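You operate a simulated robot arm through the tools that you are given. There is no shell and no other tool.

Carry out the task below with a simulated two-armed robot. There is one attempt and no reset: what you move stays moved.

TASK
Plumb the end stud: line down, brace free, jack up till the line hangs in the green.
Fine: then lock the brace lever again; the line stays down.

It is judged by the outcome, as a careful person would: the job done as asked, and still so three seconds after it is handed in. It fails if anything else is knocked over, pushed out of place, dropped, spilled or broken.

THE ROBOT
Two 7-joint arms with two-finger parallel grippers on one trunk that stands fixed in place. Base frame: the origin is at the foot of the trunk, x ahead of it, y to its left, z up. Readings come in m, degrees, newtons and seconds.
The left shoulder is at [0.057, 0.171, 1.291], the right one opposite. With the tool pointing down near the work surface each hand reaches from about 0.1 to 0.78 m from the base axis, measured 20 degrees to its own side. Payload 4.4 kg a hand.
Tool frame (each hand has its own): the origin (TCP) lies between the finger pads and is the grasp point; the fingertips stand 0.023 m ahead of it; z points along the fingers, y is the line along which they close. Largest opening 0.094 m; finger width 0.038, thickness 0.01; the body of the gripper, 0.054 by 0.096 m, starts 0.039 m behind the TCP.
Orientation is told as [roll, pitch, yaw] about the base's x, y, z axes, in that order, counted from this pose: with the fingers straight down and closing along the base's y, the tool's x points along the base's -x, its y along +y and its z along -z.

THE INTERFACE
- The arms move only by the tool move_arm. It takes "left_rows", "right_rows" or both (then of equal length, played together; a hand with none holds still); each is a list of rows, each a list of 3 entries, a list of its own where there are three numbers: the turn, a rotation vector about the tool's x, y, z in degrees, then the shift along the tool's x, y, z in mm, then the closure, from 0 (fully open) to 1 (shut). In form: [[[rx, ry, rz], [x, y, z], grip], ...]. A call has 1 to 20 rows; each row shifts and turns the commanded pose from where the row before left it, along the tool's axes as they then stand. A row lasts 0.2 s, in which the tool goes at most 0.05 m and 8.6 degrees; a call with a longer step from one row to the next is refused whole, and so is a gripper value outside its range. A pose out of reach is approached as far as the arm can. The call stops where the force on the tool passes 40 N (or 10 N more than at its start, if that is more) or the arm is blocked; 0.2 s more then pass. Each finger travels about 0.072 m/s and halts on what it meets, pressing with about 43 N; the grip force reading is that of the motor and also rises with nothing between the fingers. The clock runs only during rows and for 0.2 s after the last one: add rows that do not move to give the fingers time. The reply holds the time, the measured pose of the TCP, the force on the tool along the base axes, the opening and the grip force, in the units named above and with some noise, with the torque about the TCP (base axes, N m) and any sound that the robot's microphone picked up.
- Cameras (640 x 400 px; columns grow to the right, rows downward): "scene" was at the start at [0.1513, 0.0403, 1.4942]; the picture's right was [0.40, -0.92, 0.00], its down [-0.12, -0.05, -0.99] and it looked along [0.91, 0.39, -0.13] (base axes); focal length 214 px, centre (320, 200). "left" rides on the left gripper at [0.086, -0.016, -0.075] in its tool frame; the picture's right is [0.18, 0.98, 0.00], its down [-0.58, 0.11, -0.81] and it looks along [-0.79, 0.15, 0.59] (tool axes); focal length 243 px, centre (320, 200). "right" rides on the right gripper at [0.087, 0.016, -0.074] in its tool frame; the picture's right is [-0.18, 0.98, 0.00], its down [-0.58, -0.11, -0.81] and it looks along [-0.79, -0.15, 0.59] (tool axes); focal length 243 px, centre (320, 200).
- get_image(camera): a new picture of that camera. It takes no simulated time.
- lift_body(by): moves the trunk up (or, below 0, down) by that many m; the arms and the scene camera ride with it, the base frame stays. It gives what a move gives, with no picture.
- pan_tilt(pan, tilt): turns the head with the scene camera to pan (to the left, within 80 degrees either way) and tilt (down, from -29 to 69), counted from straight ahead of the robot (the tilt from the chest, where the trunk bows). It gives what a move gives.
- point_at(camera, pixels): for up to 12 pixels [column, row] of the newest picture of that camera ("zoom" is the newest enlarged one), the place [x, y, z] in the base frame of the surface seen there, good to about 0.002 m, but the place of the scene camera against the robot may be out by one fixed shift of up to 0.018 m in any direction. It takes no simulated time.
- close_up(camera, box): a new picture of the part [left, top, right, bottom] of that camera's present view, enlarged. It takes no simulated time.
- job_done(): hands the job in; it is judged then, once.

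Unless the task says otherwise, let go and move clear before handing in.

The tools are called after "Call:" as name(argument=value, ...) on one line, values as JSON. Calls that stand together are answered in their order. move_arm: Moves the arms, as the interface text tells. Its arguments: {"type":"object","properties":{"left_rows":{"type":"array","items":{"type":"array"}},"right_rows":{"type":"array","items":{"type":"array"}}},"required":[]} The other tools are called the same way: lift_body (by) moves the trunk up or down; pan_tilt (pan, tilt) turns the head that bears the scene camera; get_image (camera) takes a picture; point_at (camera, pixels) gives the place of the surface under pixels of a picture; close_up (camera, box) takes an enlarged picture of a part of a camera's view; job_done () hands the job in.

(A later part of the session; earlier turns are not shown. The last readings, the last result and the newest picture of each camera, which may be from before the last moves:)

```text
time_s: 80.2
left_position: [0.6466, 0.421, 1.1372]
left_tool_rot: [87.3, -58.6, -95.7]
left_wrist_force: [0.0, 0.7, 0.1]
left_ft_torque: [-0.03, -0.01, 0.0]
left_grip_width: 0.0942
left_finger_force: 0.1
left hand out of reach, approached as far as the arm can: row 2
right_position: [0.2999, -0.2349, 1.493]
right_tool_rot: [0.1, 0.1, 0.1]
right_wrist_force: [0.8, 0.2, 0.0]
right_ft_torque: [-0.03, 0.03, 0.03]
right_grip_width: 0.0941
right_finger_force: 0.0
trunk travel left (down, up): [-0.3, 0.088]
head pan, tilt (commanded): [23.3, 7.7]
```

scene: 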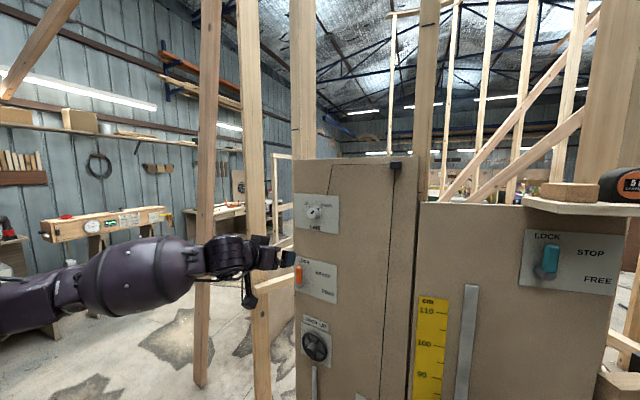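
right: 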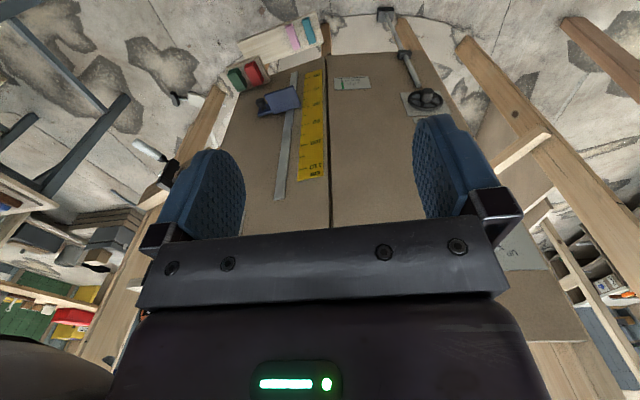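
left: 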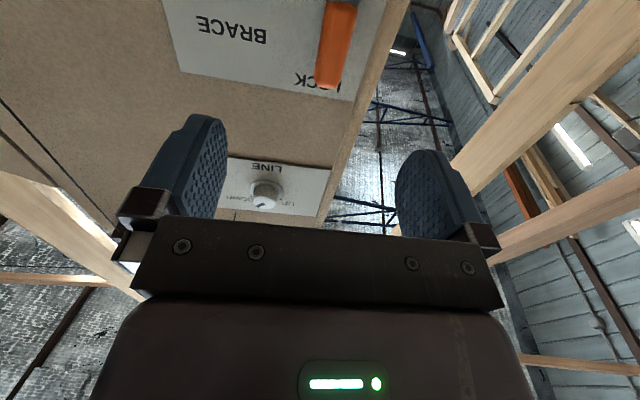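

Clockwise limit is about 25° here. I'll go back to 0° and probe counter-clockwise.

Call:
move_arm(left_rows=[[[0, 0, -8], [0, 0, 0], 0], [[0, 0, -8], [0, 0, 0], 0], [[0, 0, -8], [0, 0, 0], 0], [[0, 0, -8], [0, 0, 0], 0], [[0, 0, 0], [17, -20, 0], 0], [[0, 0, 0], [0, 0, 0], 0]])

Call:
move_arm(left_rows=[[[0, 0, -8], [0, 0, 0], 0], [[0, 0, -8], [0, 0, 0], 0], [[0, 0, -8], [0, 0, 0], 0], [[0, 0, -8], [0, 0, 0], 0], [[0, 0, 0], [0, 0, 0], 0]])

Call:
move_arm(left_rows=[[[0, 0, -8], [0, 0, 0], 0], [[0, 0, -8], [0, 0, 0], 0], [[0, 0, -8], [0, 0, 0], 0], [[0, 0, 0], [0, 0, 0], 0]])

```text
time_s: 81.5
left_position: [0.6425, 0.399, 1.1216]
left_tool_rot: [-23.3, -89.4, 16.2]
left_wrist_force: [0.2, 0.4, 0.1]
left_ft_torque: [-0.01, 0.0, -0.02]
left_grip_width: 0.0943
left_finger_force: 0.1
right_position: [0.2979, -0.2356, 1.4935]
right_tool_rot: [0.1, -0.1, 0.0]
right_wrist_force: [-0.3, 0.0, 0.7]
right_ft_torque: [0.0, 0.04, -0.01]
right_grip_width: 0.094
right_finger_force: 0.1
trunk travel left (down, up): [-0.3, 0.088]
head pan, tilt (commanded): [23.3, 7.7]
```

```text
time_s: 82.8
left_position: [0.6431, 0.4005, 1.1192]
left_tool_rot: [-89.0, -57.7, 82.1]
left_wrist_force: [-0.1, 0.2, 0.2]
left_ft_torque: [0.04, -0.03, 0.03]
left_grip_width: 0.0939
left_finger_force: 0.1
right_position: [0.3002, -0.2343, 1.4938]
right_tool_rot: [0.2, 0.1, 0.0]
right_wrist_force: [1.2, 0.1, 0.3]
right_ft_torque: [0.02, 0.02, 0.05]
right_grip_width: 0.0936
right_finger_force: 0.1
trunk travel left (down, up): [-0.3, 0.088]
head pan, tilt (commanded): [23.3, 7.7]
```

```text
time_s: 83.8
left_position: [0.6439, 0.4007, 1.1197]
left_tool_rot: [-89.4, -33.7, 82.5]
left_wrist_force: [0.3, -0.5, -0.6]
left_ft_torque: [0.01, 0.0, -0.04]
left_grip_width: 0.0942
left_finger_force: 0.1
right_position: [0.2981, -0.2352, 1.4939]
right_tool_rot: [0.1, 0.0, 0.0]
right_wrist_force: [0.2, 0.8, 0.2]
right_ft_torque: [0.0, 0.0, 0.01]
right_grip_width: 0.094
right_finger_force: 0.1
trunk travel left (down, up): [-0.3, 0.088]
head pan, tilt (commanded): [23.3, 7.7]
```

-56° is fine. Continuing the probe.

Call:
move_arm(left_rows=[[[0, 0, -8], [0, 0, 0], 0], [[0, 0, -8], [0, 0, 0], 0], [[0, 0, -8], [0, 0, 0], 0], [[0, 0, 0], [0, 0, 0], 0]])

Call:
move_arm(left_rows=[[[0, 0, -8], [0, 0, 0], 0], [[0, 0, -8], [0, 0, 0], 0], [[0, 0, -8], [0, 0, 0], 0], [[0, 0, 0], [0, 0, 0], 0]])

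```text
time_s: 84.8
left_position: [0.6438, 0.3989, 1.1195]
left_tool_rot: [-89.4, -9.7, 82.9]
left_wrist_force: [0.0, -1.0, -0.7]
left_ft_torque: [0.0, 0.0, -0.01]
left_grip_width: 0.094
left_finger_force: 0.0
right_position: [0.2992, -0.2352, 1.4919]
right_tool_rot: [0.0, 0.1, -0.1]
right_wrist_force: [0.5, -0.4, 0.2]
right_ft_torque: [0.0, -0.01, 0.02]
right_grip_width: 0.0943
right_finger_force: 0.0
trunk travel left (down, up): [-0.3, 0.088]
head pan, tilt (commanded): [23.3, 7.7]
```

```text
time_s: 85.8
left_position: [0.645, 0.4006, 1.1195]
left_tool_rot: [-89.5, 14.4, 83.1]
left_wrist_force: [0.2, -0.5, 0.7]
left_ft_torque: [0.0, 0.0, -0.01]
left_grip_width: 0.0941
left_finger_force: 0.0
right_position: [0.2988, -0.2358, 1.4927]
right_tool_rot: [0.1, 0.1, 0.0]
right_wrist_force: [1.1, 0.3, 0.2]
right_ft_torque: [0.0, 0.02, 0.0]
right_grip_width: 0.0941
right_finger_force: 0.1
trunk travel left (down, up): [-0.3, 0.088]
head pan, tilt (commanded): [23.3, 7.7]
```

-104° and still free. Continuing toward -180° (hand flipped, camera above).

Call:
move_arm(left_rows=[[[0, 0, -8], [0, 0, 0], 0], [[0, 0, -8], [0, 0, 0], 0], [[0, 0, -8], [0, 0, 0], 0], [[0, 0, 0], [0, 0, 0], 0]])

Call:
move_arm(left_rows=[[[0, 0, -8], [0, 0, 0], 0], [[0, 0, -8], [0, 0, 0], 0], [[0, 0, 0], [0, 0, 0], 0]])

```text
time_s: 86.8
left_position: [0.6436, 0.4002, 1.1199]
left_tool_rot: [-89.4, 38.2, 83.4]
left_wrist_force: [-0.3, -0.2, -0.5]
left_ft_torque: [-0.03, 0.01, 0.0]
left_grip_width: 0.0939
left_finger_force: 0.1
right_position: [0.2987, -0.2343, 1.4928]
right_tool_rot: [0.1, 0.1, 0.0]
right_wrist_force: [-0.5, 0.0, -0.8]
right_ft_torque: [0.0, 0.01, -0.04]
right_grip_width: 0.0939
right_finger_force: 0.0
trunk travel left (down, up): [-0.3, 0.088]
head pan, tilt (commanded): [23.3, 7.7]
```

```text
time_s: 87.5
left_position: [0.6439, 0.4005, 1.1193]
left_tool_rot: [-89.1, 54.3, 83.8]
left_wrist_force: [-0.9, -0.3, -0.5]
left_ft_torque: [0.0, 0.01, 0.01]
left_grip_width: 0.0941
left_finger_force: 0.1
right_position: [0.2989, -0.2347, 1.4936]
right_tool_rot: [0.1, 0.1, 0.0]
right_wrist_force: [-0.3, 0.2, -0.7]
right_ft_torque: [0.0, 0.0, 0.05]
right_grip_width: 0.0941
right_finger_force: 0.0
trunk travel left (down, up): [-0.3, 0.088]
head pan, tilt (commanded): [23.3, 7.7]
```

Call:
move_arm(left_rows=[[[0, 0, -8], [0, 0, 0], 0], [[0, 0, -8], [0, 0, 0], 0], [[0, 0, 0], [0, 0, 0], 0]])

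Call:
move_arm(left_rows=[[[0, 0, -8], [0, 0, 0], 0], [[0, 0, -8], [0, 0, 0], 0], [[0, 0, 0], [0, 0, 0], 0]])

Call:
get_image(camera="left")

```text
time_s: 88.3
left_position: [0.645, 0.4011, 1.1189]
left_tool_rot: [-88.5, 70.2, 84.4]
left_wrist_force: [0.0, 0.8, 0.4]
left_ft_torque: [-0.01, -0.01, 0.03]
left_grip_width: 0.0941
left_finger_force: 0.1
right_position: [0.2989, -0.235, 1.4924]
right_tool_rot: [0.1, 0.2, -0.1]
right_wrist_force: [-0.2, -0.8, 0.2]
right_ft_torque: [-0.01, 0.03, 0.04]
right_grip_width: 0.0942
right_finger_force: 0.0
trunk travel left (down, up): [-0.3, 0.088]
head pan, tilt (commanded): [23.3, 7.7]
```

```text
time_s: 89.2
left_position: [0.6447, 0.3994, 1.1206]
left_tool_rot: [-82.1, 86.1, 90.9]
left_wrist_force: [0.2, 0.4, -0.1]
left_ft_torque: [0.02, 0.02, 0.02]
left_grip_width: 0.0941
left_finger_force: 0.2
right_position: [0.2991, -0.2355, 1.4925]
right_tool_rot: [0.1, 0.0, 0.0]
right_wrist_force: [0.1, 0.2, -0.9]
right_ft_torque: [-0.01, 0.0, -0.01]
right_grip_width: 0.0941
right_finger_force: 0.0
trunk travel left (down, up): [-0.3, 0.088]
head pan, tilt (commanded): [23.3, 7.7]
```

```text
taken
```

left: 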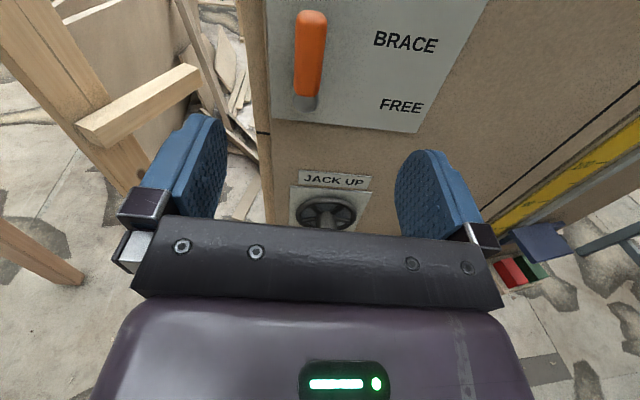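

The hand is flipped (φ≈-176°) without any clamping and now the wrist camera looks down on the lever upright: handle from px (311,15) to (305,92), hub at (304,102). I'll measure it again from this better view.

Call:
point_at(camera="left", pixels=[[311, 18], [308, 50], [306, 85], [297, 50], [322, 50], [304, 102], [290, 100], [315, 105], [400, 105], [325, 205], [325, 225], [275, 110]])

Call:
close_up(camera="left", box=[250, 0, 450, 140])

```text
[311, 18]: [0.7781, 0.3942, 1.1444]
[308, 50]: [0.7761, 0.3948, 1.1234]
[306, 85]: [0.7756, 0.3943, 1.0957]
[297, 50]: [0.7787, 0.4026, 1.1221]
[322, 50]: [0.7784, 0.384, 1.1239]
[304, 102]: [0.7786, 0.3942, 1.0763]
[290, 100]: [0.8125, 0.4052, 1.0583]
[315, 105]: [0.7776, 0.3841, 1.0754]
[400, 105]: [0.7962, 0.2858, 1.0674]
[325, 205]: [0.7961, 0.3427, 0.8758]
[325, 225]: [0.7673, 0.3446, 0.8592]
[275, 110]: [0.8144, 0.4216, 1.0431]
```

```text
2.86 times, centred on (350, 70) of left
```

zoom: 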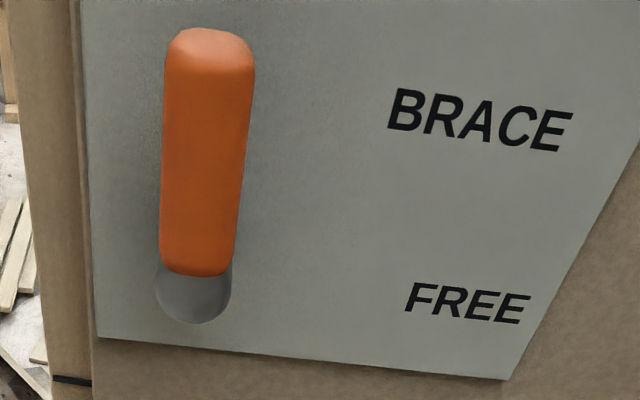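

From this view the handle centre line is y≈0.3935, z 1.086–1.146, hub axis z≈1.078. I'll approach with fingers open on either side, stopping short first.

Call:
move_arm(left_rows=[[[0, 0, -4], [-3, -5, 30], 0], [[0, 0, 0], [-3.6, -5.5, 30], 0], [[0, 0, 0], [0, 0, 30], 0], [[0, 0, 0], [0, 0, 0], 0], [[0, 0, 0], [0, 0, 0], 0]])

Call:
get_image(camera="left")

```text
time_s: 90.3
left_position: [0.7355, 0.3983, 1.1114]
left_tool_rot: [16.0, 89.5, -171.1]
left_wrist_force: [0.6, -0.1, 0.4]
left_ft_torque: [0.01, -0.01, 0.0]
left_grip_width: 0.0941
left_finger_force: 0.1
right_position: [0.2993, -0.2351, 1.494]
right_tool_rot: [0.1, 0.1, 0.0]
right_wrist_force: [0.5, -0.3, -0.2]
right_ft_torque: [0.03, -0.01, -0.01]
right_grip_width: 0.0941
right_finger_force: 0.1
trunk travel left (down, up): [-0.3, 0.088]
head pan, tilt (commanded): [23.3, 7.7]
```

```text
taken
```

left: 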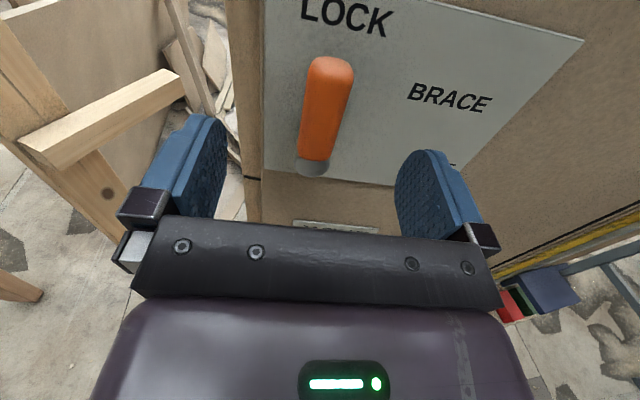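

The handle is centred between the fingers. I go in the last 45 mm and form a loose cage around it.

Call:
move_arm(left_rows=[[[0, 0, 0], [2.6, 0, 25], 0], [[0, 0, 0], [0, 0, 20], 0], [[0, 0, 0], [0, 0, 0], 0.3], [[0, 0, 0], [0, 0, 0], 0.6], [[0, 0, 0], [0, 0, 0], 0.68], [[0, 0, 0], [0, 0, 0], 0.68], [[0, 0, 0], [0, 0, 0], 0.68]])

Call:
get_image(camera="left")

```text
time_s: 92.0
left_position: [0.7789, 0.3943, 1.1146]
left_tool_rot: [15.7, 89.4, -171.2]
left_wrist_force: [0.3, 0.1, 0.1]
left_ft_torque: [-0.03, -0.03, -0.02]
left_grip_width: 0.0301
left_finger_force: 0.1
right_position: [0.2989, -0.2351, 1.4934]
right_tool_rot: [0.1, 0.2, 0.0]
right_wrist_force: [-0.7, 0.9, -0.4]
right_ft_torque: [0.04, -0.01, 0.01]
right_grip_width: 0.094
right_finger_force: 0.1
trunk travel left (down, up): [-0.3, 0.088]
head pan, tilt (commanded): [23.3, 7.7]
```

```text
taken
```

left: 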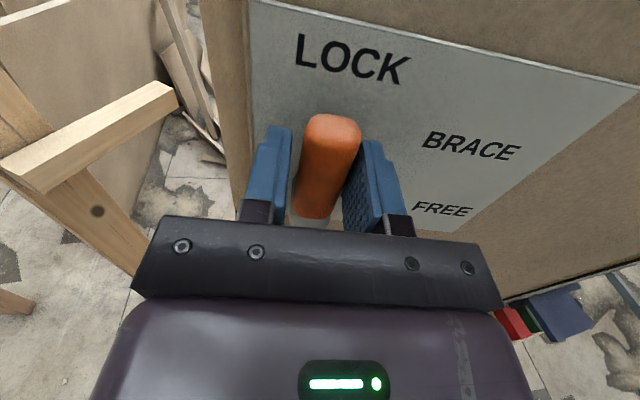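

The handle stands within a 30 mm cage. I'll swing it clockwise about the hub (radius 36.6 mm), 8° per row, half way first.

Call:
move_arm(left_rows=[[[0, 0, 8], [-0.36, 5.1, 0], 0.7], [[0, 0, 8], [-0.36, 5.1, 0], 0.7], [[0, 0, 8], [-0.36, 5.1, 0], 0.7], [[0, 0, 8], [-0.36, 5.1, 0], 0.7], [[0, 0, 8], [-0.36, 5.1, 0], 0.7], [[0, 0, 8], [-0.36, 5.1, 0], 0.7], [[0, 0, 0], [0, 0, 0], 0.7]])

Call:
get_image(camera="left")

```text
time_s: 93.5
left_position: [0.775, 0.3666, 1.1027]
left_tool_rot: [-89.3, 42.1, 83.5]
left_wrist_force: [0.0, 0.9, 0.3]
left_ft_torque: [-0.02, 0.0, 0.01]
left_grip_width: 0.0283
left_finger_force: 0.0
right_position: [0.2987, -0.2351, 1.4923]
right_tool_rot: [0.1, 0.1, 0.0]
right_wrist_force: [-0.8, 0.2, -0.4]
right_ft_torque: [-0.02, -0.01, 0.0]
right_grip_width: 0.0942
right_finger_force: 0.0
trunk travel left (down, up): [-0.3, 0.088]
head pan, tilt (commanded): [23.3, 7.7]
```

```text
taken
```

left: 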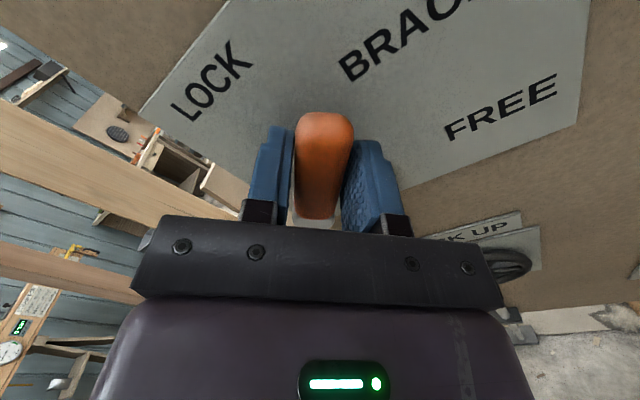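

The lever followed to about 48° with almost no force. I continue the swing toward FREE.

Call:
move_arm(left_rows=[[[0, 0, 8], [-0.36, 5.1, 0], 0.7], [[0, 0, 8], [-0.36, 5.1, 0], 0.7], [[0, 0, 8], [-0.36, 5.1, 0], 0.7], [[0, 0, 8], [-0.36, 5.1, 0], 0.7], [[0, 0, 8], [-0.36, 5.1, 0], 0.7], [[0, 0, 0], [0, 0, 0], 0.7]])

Call:
get_image(camera="left")

Call:
get_image(camera="scene")

```text
time_s: 95.0
left_position: [0.7748, 0.3598, 1.079]
left_tool_rot: [-89.4, 2.1, 83.0]
left_wrist_force: [0.2, -0.3, -0.5]
left_ft_torque: [0.01, -0.01, -0.03]
left_grip_width: 0.0285
left_finger_force: 0.1
right_position: [0.2991, -0.2344, 1.4938]
right_tool_rot: [0.1, 0.1, 0.0]
right_wrist_force: [0.3, -0.5, 0.6]
right_ft_torque: [-0.06, 0.02, 0.0]
right_grip_width: 0.0941
right_finger_force: 0.1
trunk travel left (down, up): [-0.3, 0.088]
head pan, tilt (commanded): [23.3, 7.7]
```

```text
taken
```

left: 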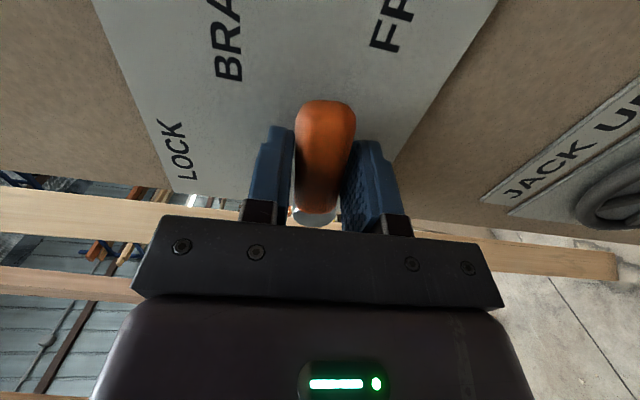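

```text
taken
```

scene: 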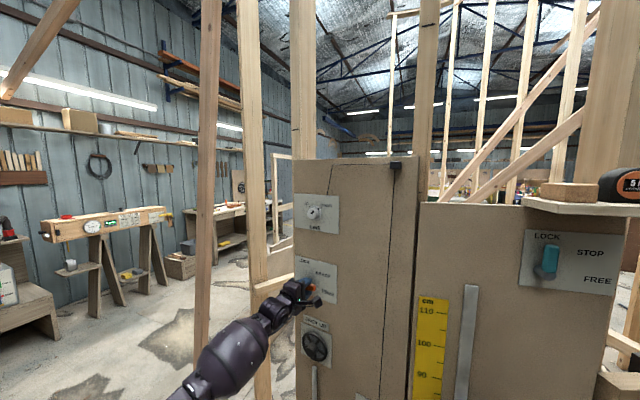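

The lever is now about horizontal at 88–90°. I'll press on a little further to find the FREE stop.

Call:
move_arm(left_rows=[[[0, 0, 6], [-0.2, 3.8, 0], 0.7], [[0, 0, 6], [-0.2, 3.8, 0], 0.7], [[0, 0, 0], [0, 0, 0], 0.7]])

Call:
get_image(camera="left")

```text
time_s: 95.8
left_position: [0.774, 0.3594, 1.0725]
left_tool_rot: [-89.8, -10.1, 82.8]
left_wrist_force: [2.2, 3.1, 10.2]
left_ft_torque: [-0.27, -0.04, 0.11]
left_grip_width: 0.0321
left_finger_force: 4.9
right_position: [0.298, -0.2338, 1.4929]
right_tool_rot: [0.2, 0.0, 0.1]
right_wrist_force: [0.2, -0.1, 0.1]
right_ft_torque: [-0.02, 0.0, 0.0]
right_grip_width: 0.0937
right_finger_force: 0.0
trunk travel left (down, up): [-0.3, 0.088]
head pan, tilt (commanded): [23.3, 7.7]
```

```text
taken
```

left: 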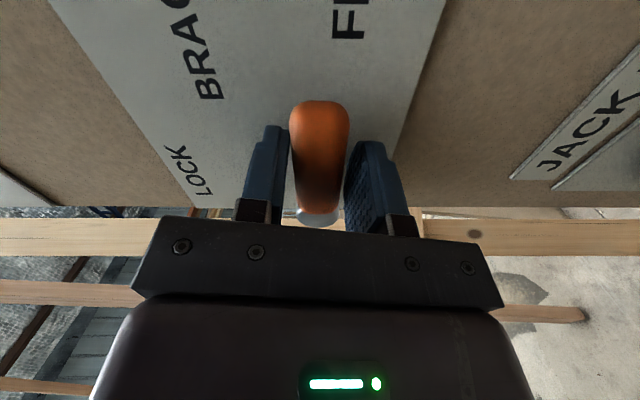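

Force rose to 10 N upward: the lever is against its FREE stop. I'll relax slightly, open and back straight out, then look.

Call:
move_arm(left_rows=[[[0, 0, -4], [0, -3, 0], 0.6], [[0, 0, 0], [0, 0, 0], 0], [[0, 0, 0], [0, 0, 0], 0], [[0, 0, 0], [0, 0, 0], 0], [[0, 0, 0], [0, 0, -30], 0], [[0, 0, 0], [0, 0, -40], 0], [[0, 0, 0], [0, 0, -30], 0], [[0, 0, 0], [0, 0, 0], 0]])

Call:
get_image(camera="left")

Call:
pan_tilt(pan=20, tilt=40)

Call:
get_image(camera="scene")

Call:
close_up(camera="scene", box=[310, 210, 390, 260])

```text
time_s: 97.5
left_position: [0.674, 0.3694, 1.0749]
left_tool_rot: [-89.3, -5.9, 82.9]
left_wrist_force: [0.4, -0.1, 0.2]
left_ft_torque: [0.01, 0.01, -0.01]
left_grip_width: 0.0938
left_finger_force: 0.0
right_position: [0.2994, -0.2358, 1.4931]
right_tool_rot: [0.2, 0.1, 0.0]
right_wrist_force: [-0.5, -0.2, 1.1]
right_ft_torque: [0.01, 0.0, 0.0]
right_grip_width: 0.0939
right_finger_force: 0.1
trunk travel left (down, up): [-0.3, 0.088]
head pan, tilt (commanded): [23.3, 7.7]
```

```text
taken
```

left: 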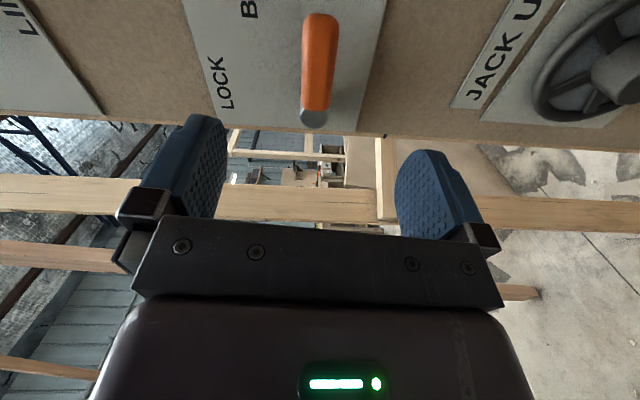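

```text
time_s: 98.5
left_position: [0.6747, 0.3712, 1.075]
left_tool_rot: [-89.4, -5.9, 83.0]
left_wrist_force: [0.3, 0.8, 0.8]
left_ft_torque: [-0.02, 0.03, -0.02]
left_grip_width: 0.0942
left_finger_force: 0.1
right_position: [0.2996, -0.2352, 1.4936]
right_tool_rot: [0.1, 0.1, -0.1]
right_wrist_force: [-0.7, -0.5, 0.4]
right_ft_torque: [0.05, -0.02, 0.0]
right_grip_width: 0.0939
right_finger_force: 0.0
trunk travel left (down, up): [-0.3, 0.088]
head pan, tilt (commanded): [20.0, 40.0]
```

```text
taken
```

scene: 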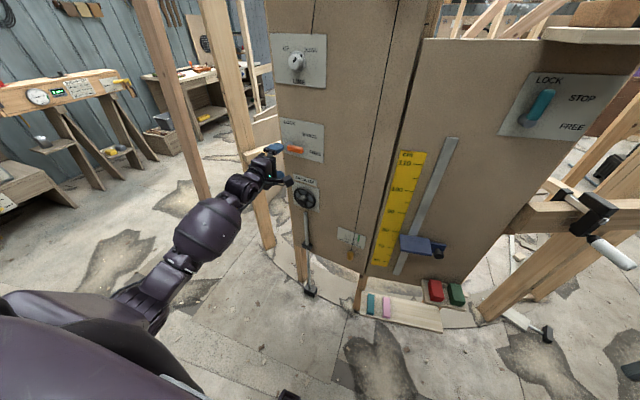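

```text
8.00 times, centred on (350, 235) of scene
```

zoom: 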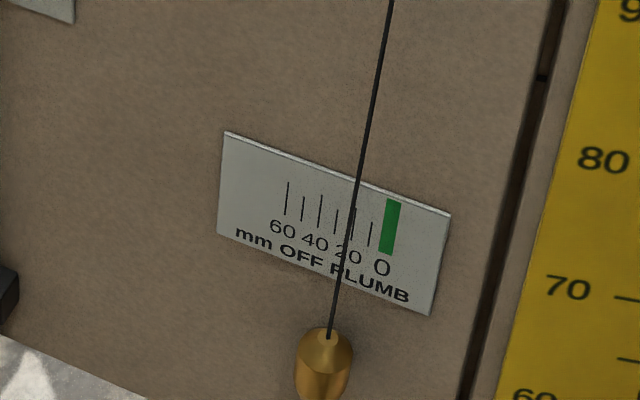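

The lever now lies at FREE (px 296,150) and the line reading is unchanged, as expected. Next I lower the hand toward the wheel in short calls watching for clamps.

Call:
move_arm(left_rows=[[[0, 0, 0], [7, 38, 1], 0], [[0, 0, 0], [7, 38, 1], 0], [[0, 0, 0], [7, 38, 1], 0], [[0, 0, 0], [0, 0, 0], 0]])

Call:
move_arm(left_rows=[[[0, 0, 0], [7, 38, 1], 0], [[0, 0, 0], [0, 0, 0], 0]])

```text
time_s: 99.5
left_position: [0.6769, 0.3602, 0.9616]
left_tool_rot: [-89.6, -5.9, 82.8]
left_wrist_force: [-0.2, 0.7, -0.2]
left_ft_torque: [0.02, 0.03, 0.01]
left_grip_width: 0.0941
left_finger_force: 0.0
right_position: [0.2996, -0.2358, 1.4933]
right_tool_rot: [0.1, 0.0, 0.0]
right_wrist_force: [-0.5, 0.3, -0.3]
right_ft_torque: [-0.02, 0.0, -0.02]
right_grip_width: 0.094
right_finger_force: 0.1
trunk travel left (down, up): [-0.3, 0.088]
head pan, tilt (commanded): [20.0, 40.0]
```

```text
time_s: 100.1
left_position: [0.6777, 0.3573, 0.9205]
left_tool_rot: [-89.5, -5.8, 82.8]
left_wrist_force: [-1.1, -0.3, -0.8]
left_ft_torque: [0.04, -0.01, 0.0]
left_grip_width: 0.0939
left_finger_force: 0.0
right_position: [0.2986, -0.2355, 1.4913]
right_tool_rot: [0.1, 0.0, 0.1]
right_wrist_force: [-0.5, -0.2, 0.1]
right_ft_torque: [0.02, -0.02, -0.01]
right_grip_width: 0.0938
right_finger_force: 0.0
trunk travel left (down, up): [-0.3, 0.088]
head pan, tilt (commanded): [20.0, 40.0]
```

No clamps. Two more rows down to wheel height.

Call:
move_arm(left_rows=[[[0, 0, 0], [6, 38, 1], 0], [[0, 0, 0], [6, 38, 1], 0], [[0, 0, 0], [0, 0, 0], 0], [[0, 0, 0], [0, 0, 0], 0]])

Call:
get_image(camera="left")

Call:
get_image(camera="scene")

```text
time_s: 101.1
left_position: [0.6793, 0.3491, 0.846]
left_tool_rot: [-89.6, -6.0, 82.9]
left_wrist_force: [0.0, -0.1, 0.2]
left_ft_torque: [0.03, 0.03, -0.02]
left_grip_width: 0.0941
left_finger_force: 0.0
right_position: [0.2997, -0.2336, 1.4938]
right_tool_rot: [0.2, 0.2, 0.0]
right_wrist_force: [0.6, -0.6, -0.4]
right_ft_torque: [0.01, 0.0, 0.01]
right_grip_width: 0.0943
right_finger_force: 0.1
trunk travel left (down, up): [-0.3, 0.088]
head pan, tilt (commanded): [20.0, 40.0]
```

```text
taken
```

left: 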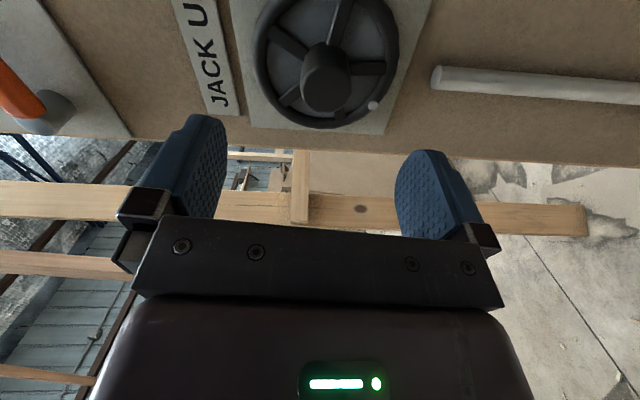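

```text
taken
```

scene: 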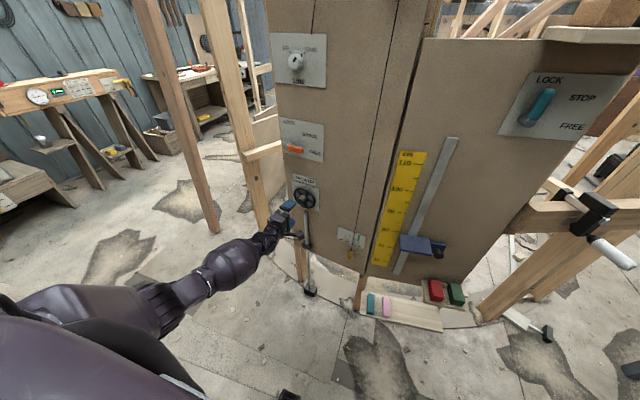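

The hand is in front of the wheel with no clamping; the wrist camera shows the hub at px (325,80) and a white mark on the rim at px (374,105). I'll measure the hub.

Call:
point_at(camera="left", pixels=[[325, 88], [312, 88], [340, 88], [325, 100], [325, 70], [374, 105], [258, 50], [397, 50], [330, 5], [318, 127], [435, 80], [350, 60]])

Call:
close_up(camera="left", box=[230, 0, 430, 140])

```text
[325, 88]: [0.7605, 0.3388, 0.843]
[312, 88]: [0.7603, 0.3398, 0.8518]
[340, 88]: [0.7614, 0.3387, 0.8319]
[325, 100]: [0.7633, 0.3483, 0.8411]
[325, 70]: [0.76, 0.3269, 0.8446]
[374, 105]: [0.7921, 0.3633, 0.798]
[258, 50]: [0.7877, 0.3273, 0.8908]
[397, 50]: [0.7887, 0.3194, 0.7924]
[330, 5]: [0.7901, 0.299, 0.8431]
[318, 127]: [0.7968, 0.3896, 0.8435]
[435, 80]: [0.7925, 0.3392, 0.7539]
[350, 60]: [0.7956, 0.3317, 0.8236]
```

```text
2.86 times, centred on (330, 70) of left
```

zoom: 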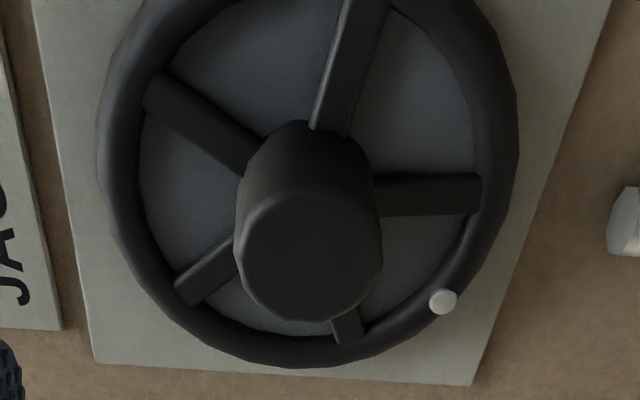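

The hub face centre is (0.7607, 0.340, 0.8427), radius 18 mm, and the rim front is at x≈0.788. I'll slide in over the hub, with the tips stopping before the rim, and close.

Call:
move_arm(left_rows=[[[0, 0, 0], [-0.4, 1.7, 25], 0], [[0, 0, 0], [-0.3, 1.7, 25], 0], [[0, 0, 0], [0, 0, 15], 0], [[0, 0, 0], [0, 0, 13], 0], [[0, 0, 0], [0, 0, 0], 0]])

Call:
get_image(camera="left")

```text
time_s: 102.3
left_position: [0.7564, 0.3406, 0.8395]
left_tool_rot: [-89.6, -6.0, 82.9]
left_wrist_force: [-0.6, 0.6, 0.8]
left_ft_torque: [-0.02, -0.04, -0.01]
left_grip_width: 0.0942
left_finger_force: 0.0
right_position: [0.2993, -0.2347, 1.4921]
right_tool_rot: [0.1, 0.0, 0.0]
right_wrist_force: [-0.9, -0.1, -0.3]
right_ft_torque: [0.03, -0.03, 0.03]
right_grip_width: 0.0939
right_finger_force: 0.1
trunk travel left (down, up): [-0.3, 0.088]
head pan, tilt (commanded): [20.0, 40.0]
```

```text
taken
```

left: 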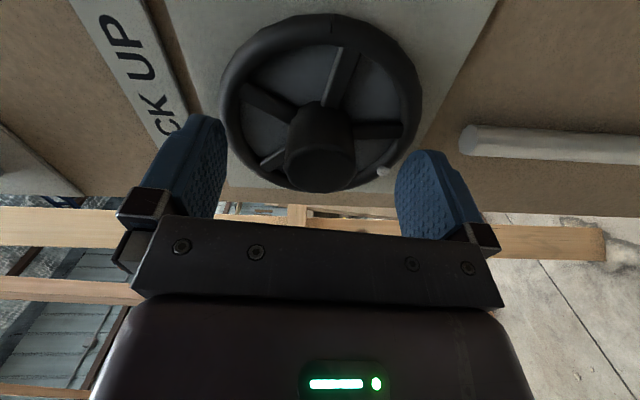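

The TCP is 3 mm low of the hub axis; I'll correct that and close on the hub.

Call:
move_arm(left_rows=[[[0, 0, 0], [0, -3, 2], 0], [[0, 0, 0], [0, 0, 0], 0.5], [[0, 0, 0], [0, 0, 0], 1], [[0, 0, 0], [0, 0, 0], 1], [[0, 0, 0], [0, 0, 0], 1], [[0, 0, 0], [0, 0, 0], 1]])

Call:
get_image(camera="left")

```text
time_s: 103.7
left_position: [0.7581, 0.3418, 0.8412]
left_tool_rot: [-89.1, -5.8, 82.9]
left_wrist_force: [-6.9, -2.3, -19.7]
left_ft_torque: [0.04, -0.44, 0.17]
left_grip_width: 0.0357
left_finger_force: 45.1
right_position: [0.3005, -0.235, 1.4931]
right_tool_rot: [0.1, 0.3, 0.0]
right_wrist_force: [-0.1, 1.1, 0.7]
right_ft_torque: [0.03, -0.01, 0.03]
right_grip_width: 0.094
right_finger_force: 0.0
trunk travel left (down, up): [-0.3, 0.088]
head pan, tilt (commanded): [20.0, 40.0]
```

```text
taken
```

left: 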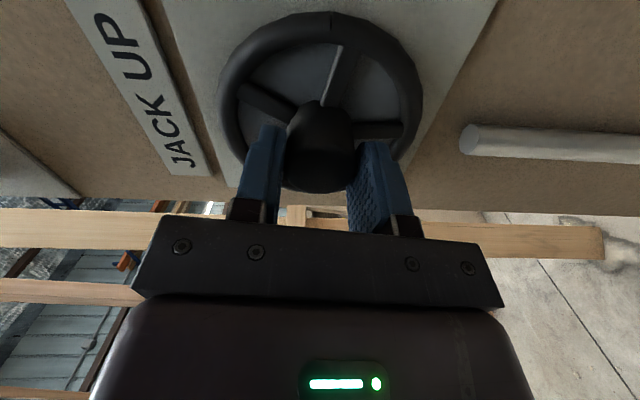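

The hub is gripped (35.7 mm) but there's a 20 N downward pull, so the hub axis lies slightly lower; I'll relax the command 2 mm down and start turning clockwise by 30°.

Call:
move_arm(left_rows=[[[0, 0, 0], [0, 2.5, 0], 1], [[0, 0, 0], [0, 0, 0], 1]])

Call:
move_arm(left_rows=[[[0, 0, 6], [0, 0, 0], 1], [[0, 0, 6], [0, 0, 0], 1], [[0, 0, 6], [0, 0, 0], 1], [[0, 0, 6], [0, 0, 0], 1], [[0, 0, 6], [0, 0, 0], 1], [[0, 0, 0], [0, 0, 0], 1]])

Call:
get_image(camera="left")

Call:
close_up(camera="scene", box=[310, 210, 390, 260])

```text
time_s: 104.3
left_position: [0.7584, 0.343, 0.8403]
left_tool_rot: [-89.4, -6.0, 82.8]
left_wrist_force: [-12.7, -5.1, -16.4]
left_ft_torque: [0.07, -0.27, -0.21]
left_grip_width: 0.0358
left_finger_force: 44.8
right_position: [0.3002, -0.2344, 1.4927]
right_tool_rot: [0.2, 0.1, 0.0]
right_wrist_force: [0.2, -0.6, -0.1]
right_ft_torque: [0.01, 0.02, -0.03]
right_grip_width: 0.094
right_finger_force: 0.1
trunk travel left (down, up): [-0.3, 0.088]
head pan, tilt (commanded): [20.0, 40.0]
```

```text
time_s: 105.7
left_position: [0.7568, 0.3418, 0.8404]
left_tool_rot: [-89.5, -35.9, 82.5]
left_wrist_force: [-3.6, -14.9, -15.2]
left_ft_torque: [-0.13, -0.71, -0.44]
left_grip_width: 0.0358
left_finger_force: 45.6
right_position: [0.301, -0.2376, 1.4921]
right_tool_rot: [0.0, 0.2, 0.0]
right_wrist_force: [0.3, -0.4, 0.4]
right_ft_torque: [0.02, 0.0, 0.01]
right_grip_width: 0.094
right_finger_force: 0.0
trunk travel left (down, up): [-0.3, 0.088]
head pan, tilt (commanded): [20.0, 40.0]
```

```text
taken
```

left: 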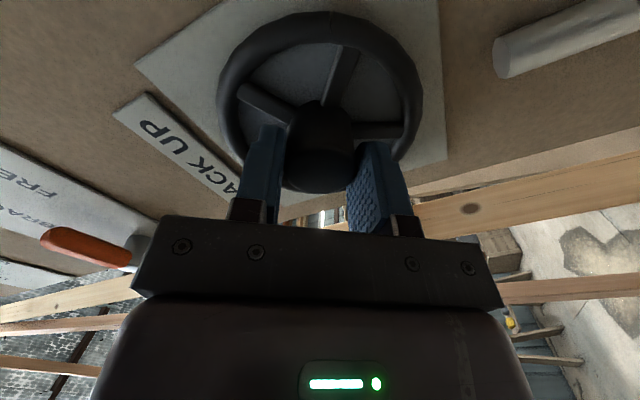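

```text
8.00 times, centred on (350, 235) of scene
```

zoom: 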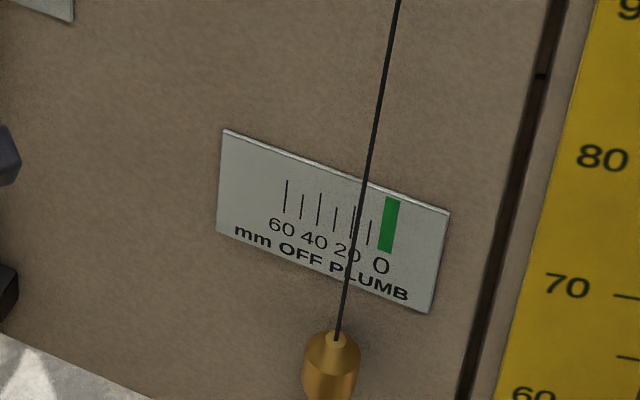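

Clockwise is the right way: after 30° the line moved right by about 5–6 mm on the scale (bob from px 327 to 337 in the zoom). I'll measure the line's 3D place now.

Call:
close_up(camera="scene", box=[334, 222, 374, 262])

Call:
point_at(camera="zoom", pixels=[[320, 140], [325, 120], [310, 200], [300, 245], [298, 300], [370, 130], [362, 180], [380, 130], [352, 170], [240, 120], [330, 90], [335, 60]])

```text
10.00 times, centred on (354, 242) of scene
```

zoom: 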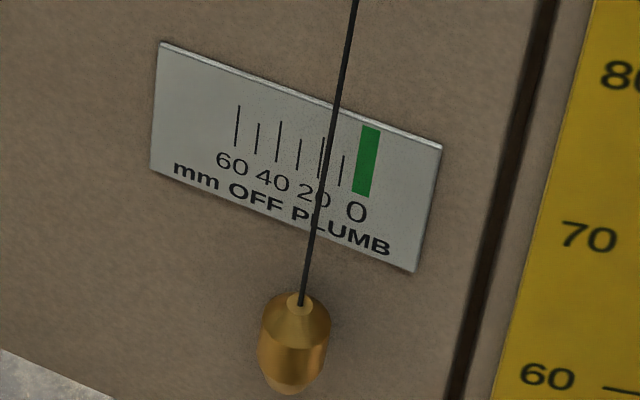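

```text
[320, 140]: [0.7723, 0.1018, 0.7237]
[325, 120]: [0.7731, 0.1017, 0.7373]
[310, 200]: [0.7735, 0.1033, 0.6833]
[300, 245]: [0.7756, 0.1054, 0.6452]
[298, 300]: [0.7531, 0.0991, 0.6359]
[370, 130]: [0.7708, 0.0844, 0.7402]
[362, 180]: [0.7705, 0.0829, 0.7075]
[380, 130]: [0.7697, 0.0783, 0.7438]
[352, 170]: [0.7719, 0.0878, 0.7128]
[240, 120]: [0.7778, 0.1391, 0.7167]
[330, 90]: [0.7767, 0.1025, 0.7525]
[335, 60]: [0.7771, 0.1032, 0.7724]
```

Parallax-corrected, the reading went from about 18 mm to about 14 mm for 30° of wheel turn, so roughly 110–120° more is needed. I'll turn 24° further, then open, rewind the hand and re-grip.

Call:
move_arm(left_rows=[[[0, 0, 6], [0, 0, 0], 1], [[0, 0, 6], [0, 0, 0], 1], [[0, 0, 6], [0, 0, 0], 1], [[0, 0, 6], [0, 0, 0], 1], [[0, 0, 0], [0, 0, 0], 1]])

Call:
move_arm(left_rows=[[[0, 0, 0], [0, 0, 0], 0], [[0, 0, 0], [0, 0, 0], 0], [[0, 0, 0], [0, 0, 0], 0], [[0, 0, 0], [0, 0, 0], 0], [[0, 0, 0], [0, 0, 0], 0]])

Call:
get_image(camera="left")

Call:
close_up(camera="scene", box=[334, 222, 374, 262])

```text
time_s: 106.9
left_position: [0.7574, 0.343, 0.8421]
left_tool_rot: [-89.2, -60.1, 82.2]
left_wrist_force: [5.5, -15.3, -6.8]
left_ft_torque: [-0.1, -0.93, -0.43]
left_grip_width: 0.0354
left_finger_force: 45.2
right_position: [0.3001, -0.2368, 1.4929]
right_tool_rot: [0.0, 0.1, 0.1]
right_wrist_force: [0.2, 0.0, -0.1]
right_ft_torque: [-0.02, 0.03, -0.01]
right_grip_width: 0.0939
right_finger_force: 0.1
trunk travel left (down, up): [-0.3, 0.088]
head pan, tilt (commanded): [20.0, 40.0]
```

```text
time_s: 108.1
left_position: [0.7556, 0.3438, 0.8421]
left_tool_rot: [-89.0, -59.9, 81.9]
left_wrist_force: [0.3, 0.3, 0.3]
left_ft_torque: [0.0, 0.02, 0.02]
left_grip_width: 0.094
left_finger_force: 0.0
right_position: [0.2995, -0.2331, 1.4928]
right_tool_rot: [0.0, 0.0, 0.0]
right_wrist_force: [0.3, 0.5, 0.2]
right_ft_torque: [0.01, 0.05, 0.01]
right_grip_width: 0.094
right_finger_force: 0.0
trunk travel left (down, up): [-0.3, 0.088]
head pan, tilt (commanded): [20.0, 40.0]
```

```text
taken
```

left: 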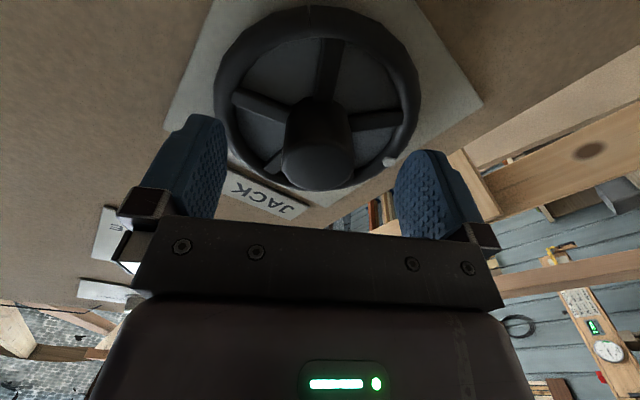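

```text
10.00 times, centred on (354, 242) of scene
```

zoom: 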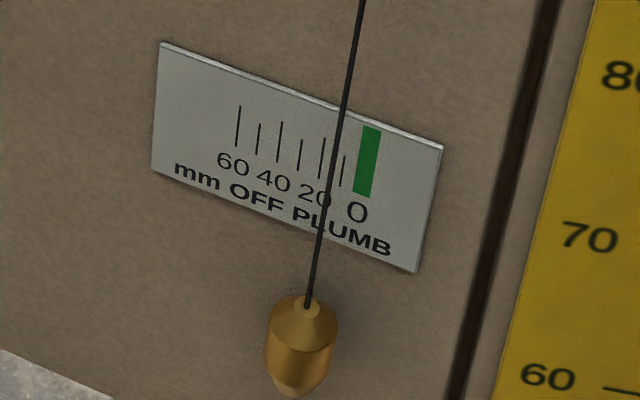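

The line now reads about 15 as seen (≈11 mm true), a rate of about 0.137 mm per degree, so roughly 80° more. I'll back off 10 mm, rewind the open hand to φ≈-142°, and re-centre.

Call:
move_arm(left_rows=[[[0, 0, 0], [0, 0, -12], 0], [[0, 0, -8], [0, 0, 0], 0], [[0, 0, -8], [0, 0, 0], 0], [[0, 0, -8], [0, 0, 0], 0], [[0, 0, -8], [0, 0, 0], 0], [[0, 0, -8], [0, 0, 0], 0], [[0, 0, -8], [0, 0, 0], 0], [[0, 0, -8], [0, 0, 0], 0], [[0, 0, 0], [0, 0, 0], 0]])

Call:
move_arm(left_rows=[[[0, 0, -8], [0, 0, 0], 0], [[0, 0, -8], [0, 0, 0], 0], [[0, 0, -8], [0, 0, 0], 0], [[0, 0, -8], [0, 0, 0], 0], [[0, 0, -8], [0, 0, 0], 0], [[0, 0, -8], [0, 0, 0], 0], [[0, 0, -8], [0, 0, 0], 0], [[0, 0, 0], [0, 0, 0], 0]])

Call:
get_image(camera="left")

```text
time_s: 110.1
left_position: [0.7438, 0.3458, 0.8407]
left_tool_rot: [-89.5, -3.8, 83.0]
left_wrist_force: [0.5, -0.5, 0.4]
left_ft_torque: [0.04, -0.02, 0.07]
left_grip_width: 0.0942
left_finger_force: 0.0
right_position: [0.2993, -0.2342, 1.4933]
right_tool_rot: [0.1, 0.1, 0.0]
right_wrist_force: [0.2, -0.6, -0.5]
right_ft_torque: [0.01, -0.01, -0.01]
right_grip_width: 0.0941
right_finger_force: 0.0
trunk travel left (down, up): [-0.3, 0.088]
head pan, tilt (commanded): [20.0, 40.0]
```

```text
time_s: 111.9
left_position: [0.7452, 0.3462, 0.8416]
left_tool_rot: [-89.2, 52.2, 83.6]
left_wrist_force: [0.1, 0.1, -0.7]
left_ft_torque: [0.0, 0.01, -0.01]
left_grip_width: 0.0939
left_finger_force: 0.0
right_position: [0.3, -0.235, 1.4925]
right_tool_rot: [0.1, 0.1, 0.0]
right_wrist_force: [0.2, -0.1, -0.2]
right_ft_torque: [-0.03, 0.01, -0.01]
right_grip_width: 0.0941
right_finger_force: 0.1
trunk travel left (down, up): [-0.3, 0.088]
head pan, tilt (commanded): [20.0, 40.0]
```

```text
taken
```

left: 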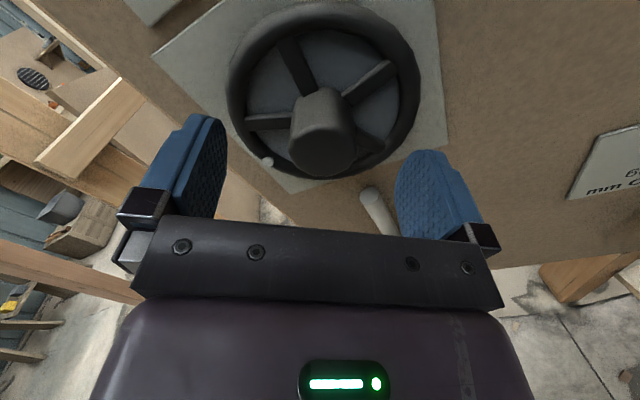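

The hand is at φ≈-142° with the hub between the open fingers (px 322,150). I'll measure its centre once more from here.

Call:
close_up(camera="left", box=[220, 60, 420, 200])

Call:
point_at(camera="left", pixels=[[322, 150], [300, 150], [345, 150], [322, 130], [322, 170], [310, 160], [335, 160]])

```text
2.86 times, centred on (320, 130) of left
```

zoom: 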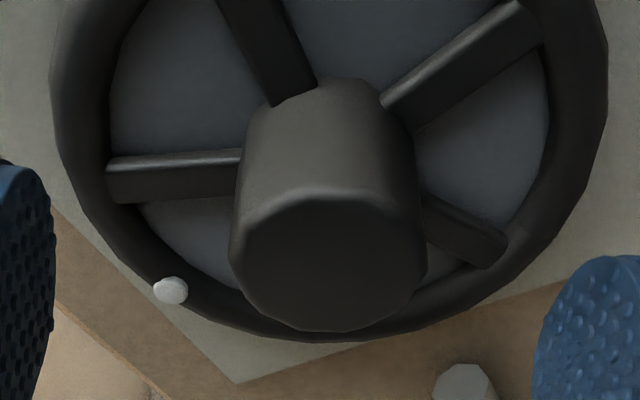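

```text
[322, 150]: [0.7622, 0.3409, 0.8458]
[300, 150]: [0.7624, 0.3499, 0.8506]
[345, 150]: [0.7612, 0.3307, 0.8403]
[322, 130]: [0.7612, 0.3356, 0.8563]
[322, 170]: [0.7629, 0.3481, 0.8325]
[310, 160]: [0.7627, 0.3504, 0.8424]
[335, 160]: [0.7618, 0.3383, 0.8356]
```

Hub centre comes out near (0.7615, 0.341, 0.842). I'll shift 3 mm right, go in 12 mm and grip.

Call:
move_arm(left_rows=[[[0, 0, 0], [2.2, 2.2, 6], 0], [[0, 0, 0], [0, 0, 6], 0], [[0, 0, 0], [0, 0, 0], 0.5], [[0, 0, 0], [0, 0, 0], 1], [[0, 0, 0], [0, 0, 0], 1], [[0, 0, 0], [0, 0, 0], 1], [[0, 0, 0], [0, 0, 0], 1]])

Call:
get_image(camera="left")

```text
time_s: 113.5
left_position: [0.7572, 0.3413, 0.842]
left_tool_rot: [-89.3, 52.1, 83.7]
left_wrist_force: [2.9, 4.2, 4.0]
left_ft_torque: [-0.02, -0.04, -0.02]
left_grip_width: 0.0352
left_finger_force: 45.2
right_position: [0.2995, -0.2348, 1.4929]
right_tool_rot: [0.0, 0.1, 0.0]
right_wrist_force: [0.3, 0.1, 0.4]
right_ft_torque: [0.02, 0.01, 0.02]
right_grip_width: 0.0942
right_finger_force: 0.0
trunk travel left (down, up): [-0.3, 0.088]
head pan, tilt (commanded): [20.0, 40.0]
```

```text
taken
```

left: 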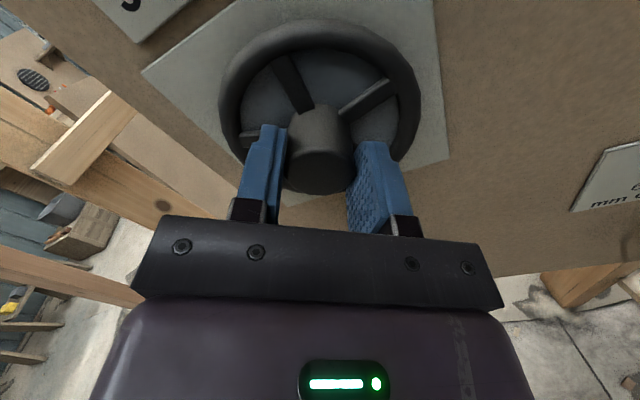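

Well centred: only about 6 N. Now I turn 60° clockwise and read the scale.

Call:
move_arm(left_rows=[[[0, 0, 6], [0, 0, 0], 1], [[0, 0, 6], [0, 0, 0], 1], [[0, 0, 6], [0, 0, 0], 1], [[0, 0, 6], [0, 0, 0], 1], [[0, 0, 6], [0, 0, 0], 1], [[0, 0, 6], [0, 0, 0], 1], [[0, 0, 6], [0, 0, 0], 1], [[0, 0, 6], [0, 0, 0], 1], [[0, 0, 6], [0, 0, 0], 1], [[0, 0, 6], [0, 0, 0], 1], [[0, 0, 0], [0, 0, 0], 1], [[0, 0, 0], [0, 0, 0], 1]])

Call:
close_up(camera="scene", box=[334, 222, 374, 262])

Call:
get_image(camera="left")

```text
time_s: 116.1
left_position: [0.7567, 0.3411, 0.8403]
left_tool_rot: [-89.3, -7.9, 82.7]
left_wrist_force: [-3.9, -13.5, -8.8]
left_ft_torque: [-0.15, -0.63, -0.51]
left_grip_width: 0.0353
left_finger_force: 44.9
right_position: [0.2984, -0.2365, 1.4923]
right_tool_rot: [0.1, 0.2, 0.0]
right_wrist_force: [0.3, -0.7, -0.1]
right_ft_torque: [0.01, 0.03, 0.0]
right_grip_width: 0.094
right_finger_force: 0.0
trunk travel left (down, up): [-0.3, 0.088]
head pan, tilt (commanded): [20.0, 40.0]
```

```text
10.00 times, centred on (354, 242) of scene
```

zoom: 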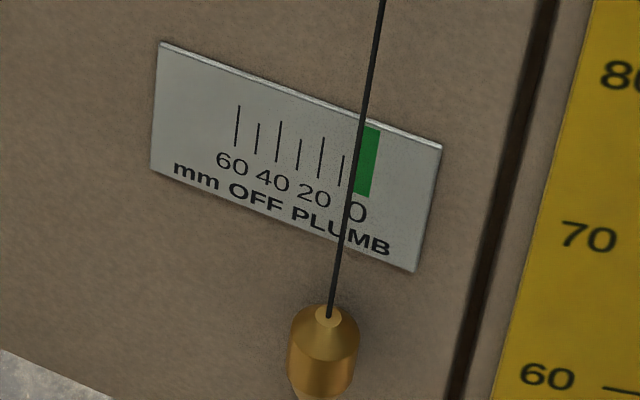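

```text
taken
```

left: 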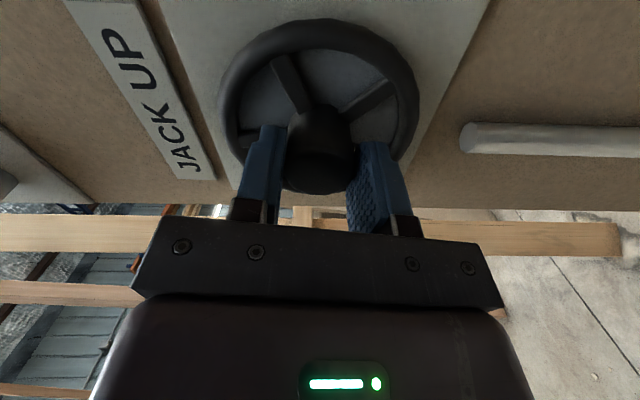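

The seen reading is now about 6 (≈2 mm after parallax). To decide exactly, I'll measure the line's 3D position near the bob and at the top.

Call:
point_at(camera="zoom", pixels=[[329, 314], [328, 318], [330, 308], [325, 350], [310, 350], [340, 350], [370, 145], [366, 190], [376, 130], [358, 180], [372, 60], [350, 180]])

Call:
close_up(camera="scene", box=[380, 0, 410, 30])

```text
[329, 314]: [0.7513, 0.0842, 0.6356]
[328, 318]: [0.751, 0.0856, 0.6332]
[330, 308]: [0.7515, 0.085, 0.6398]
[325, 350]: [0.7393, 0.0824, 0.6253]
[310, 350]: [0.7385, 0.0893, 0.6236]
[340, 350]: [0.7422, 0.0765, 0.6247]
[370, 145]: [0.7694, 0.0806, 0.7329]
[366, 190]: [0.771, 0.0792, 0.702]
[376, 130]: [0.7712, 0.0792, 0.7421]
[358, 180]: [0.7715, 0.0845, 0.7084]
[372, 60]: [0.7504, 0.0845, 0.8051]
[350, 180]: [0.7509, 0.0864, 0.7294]
```

```text
13.33 times, centred on (395, 15) of scene
```

zoom: 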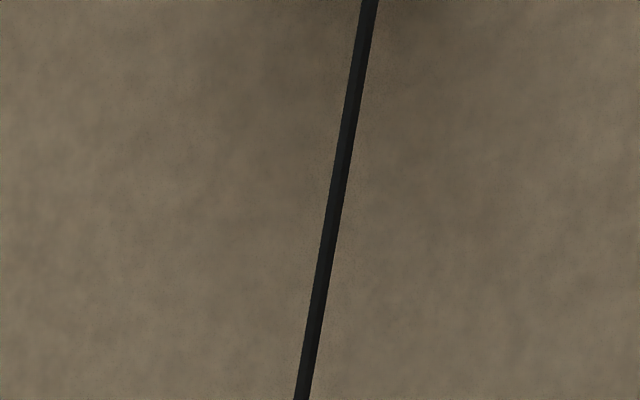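

Call:
point_at(camera="zoom", pixels=[[368, 10], [353, 100], [337, 200], [320, 300], [304, 390], [345, 150]])

Call:
close_up(camera="scene", box=[350, 120, 390, 160])

```text
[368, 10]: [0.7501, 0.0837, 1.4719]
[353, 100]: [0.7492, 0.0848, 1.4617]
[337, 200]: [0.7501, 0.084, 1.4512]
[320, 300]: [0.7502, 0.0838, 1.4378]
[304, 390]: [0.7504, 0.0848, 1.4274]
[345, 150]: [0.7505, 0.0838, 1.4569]
```

```text
10.00 times, centred on (370, 140) of scene
```

zoom: 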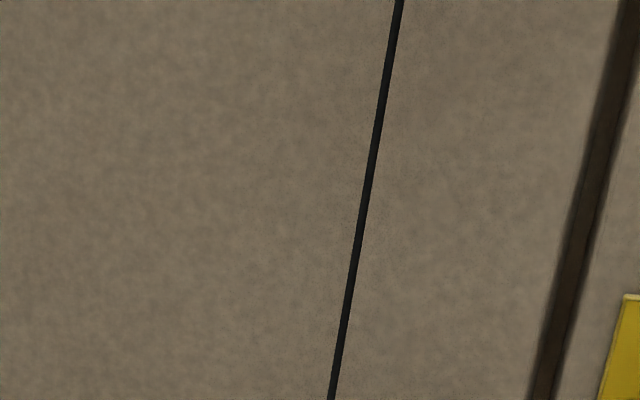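

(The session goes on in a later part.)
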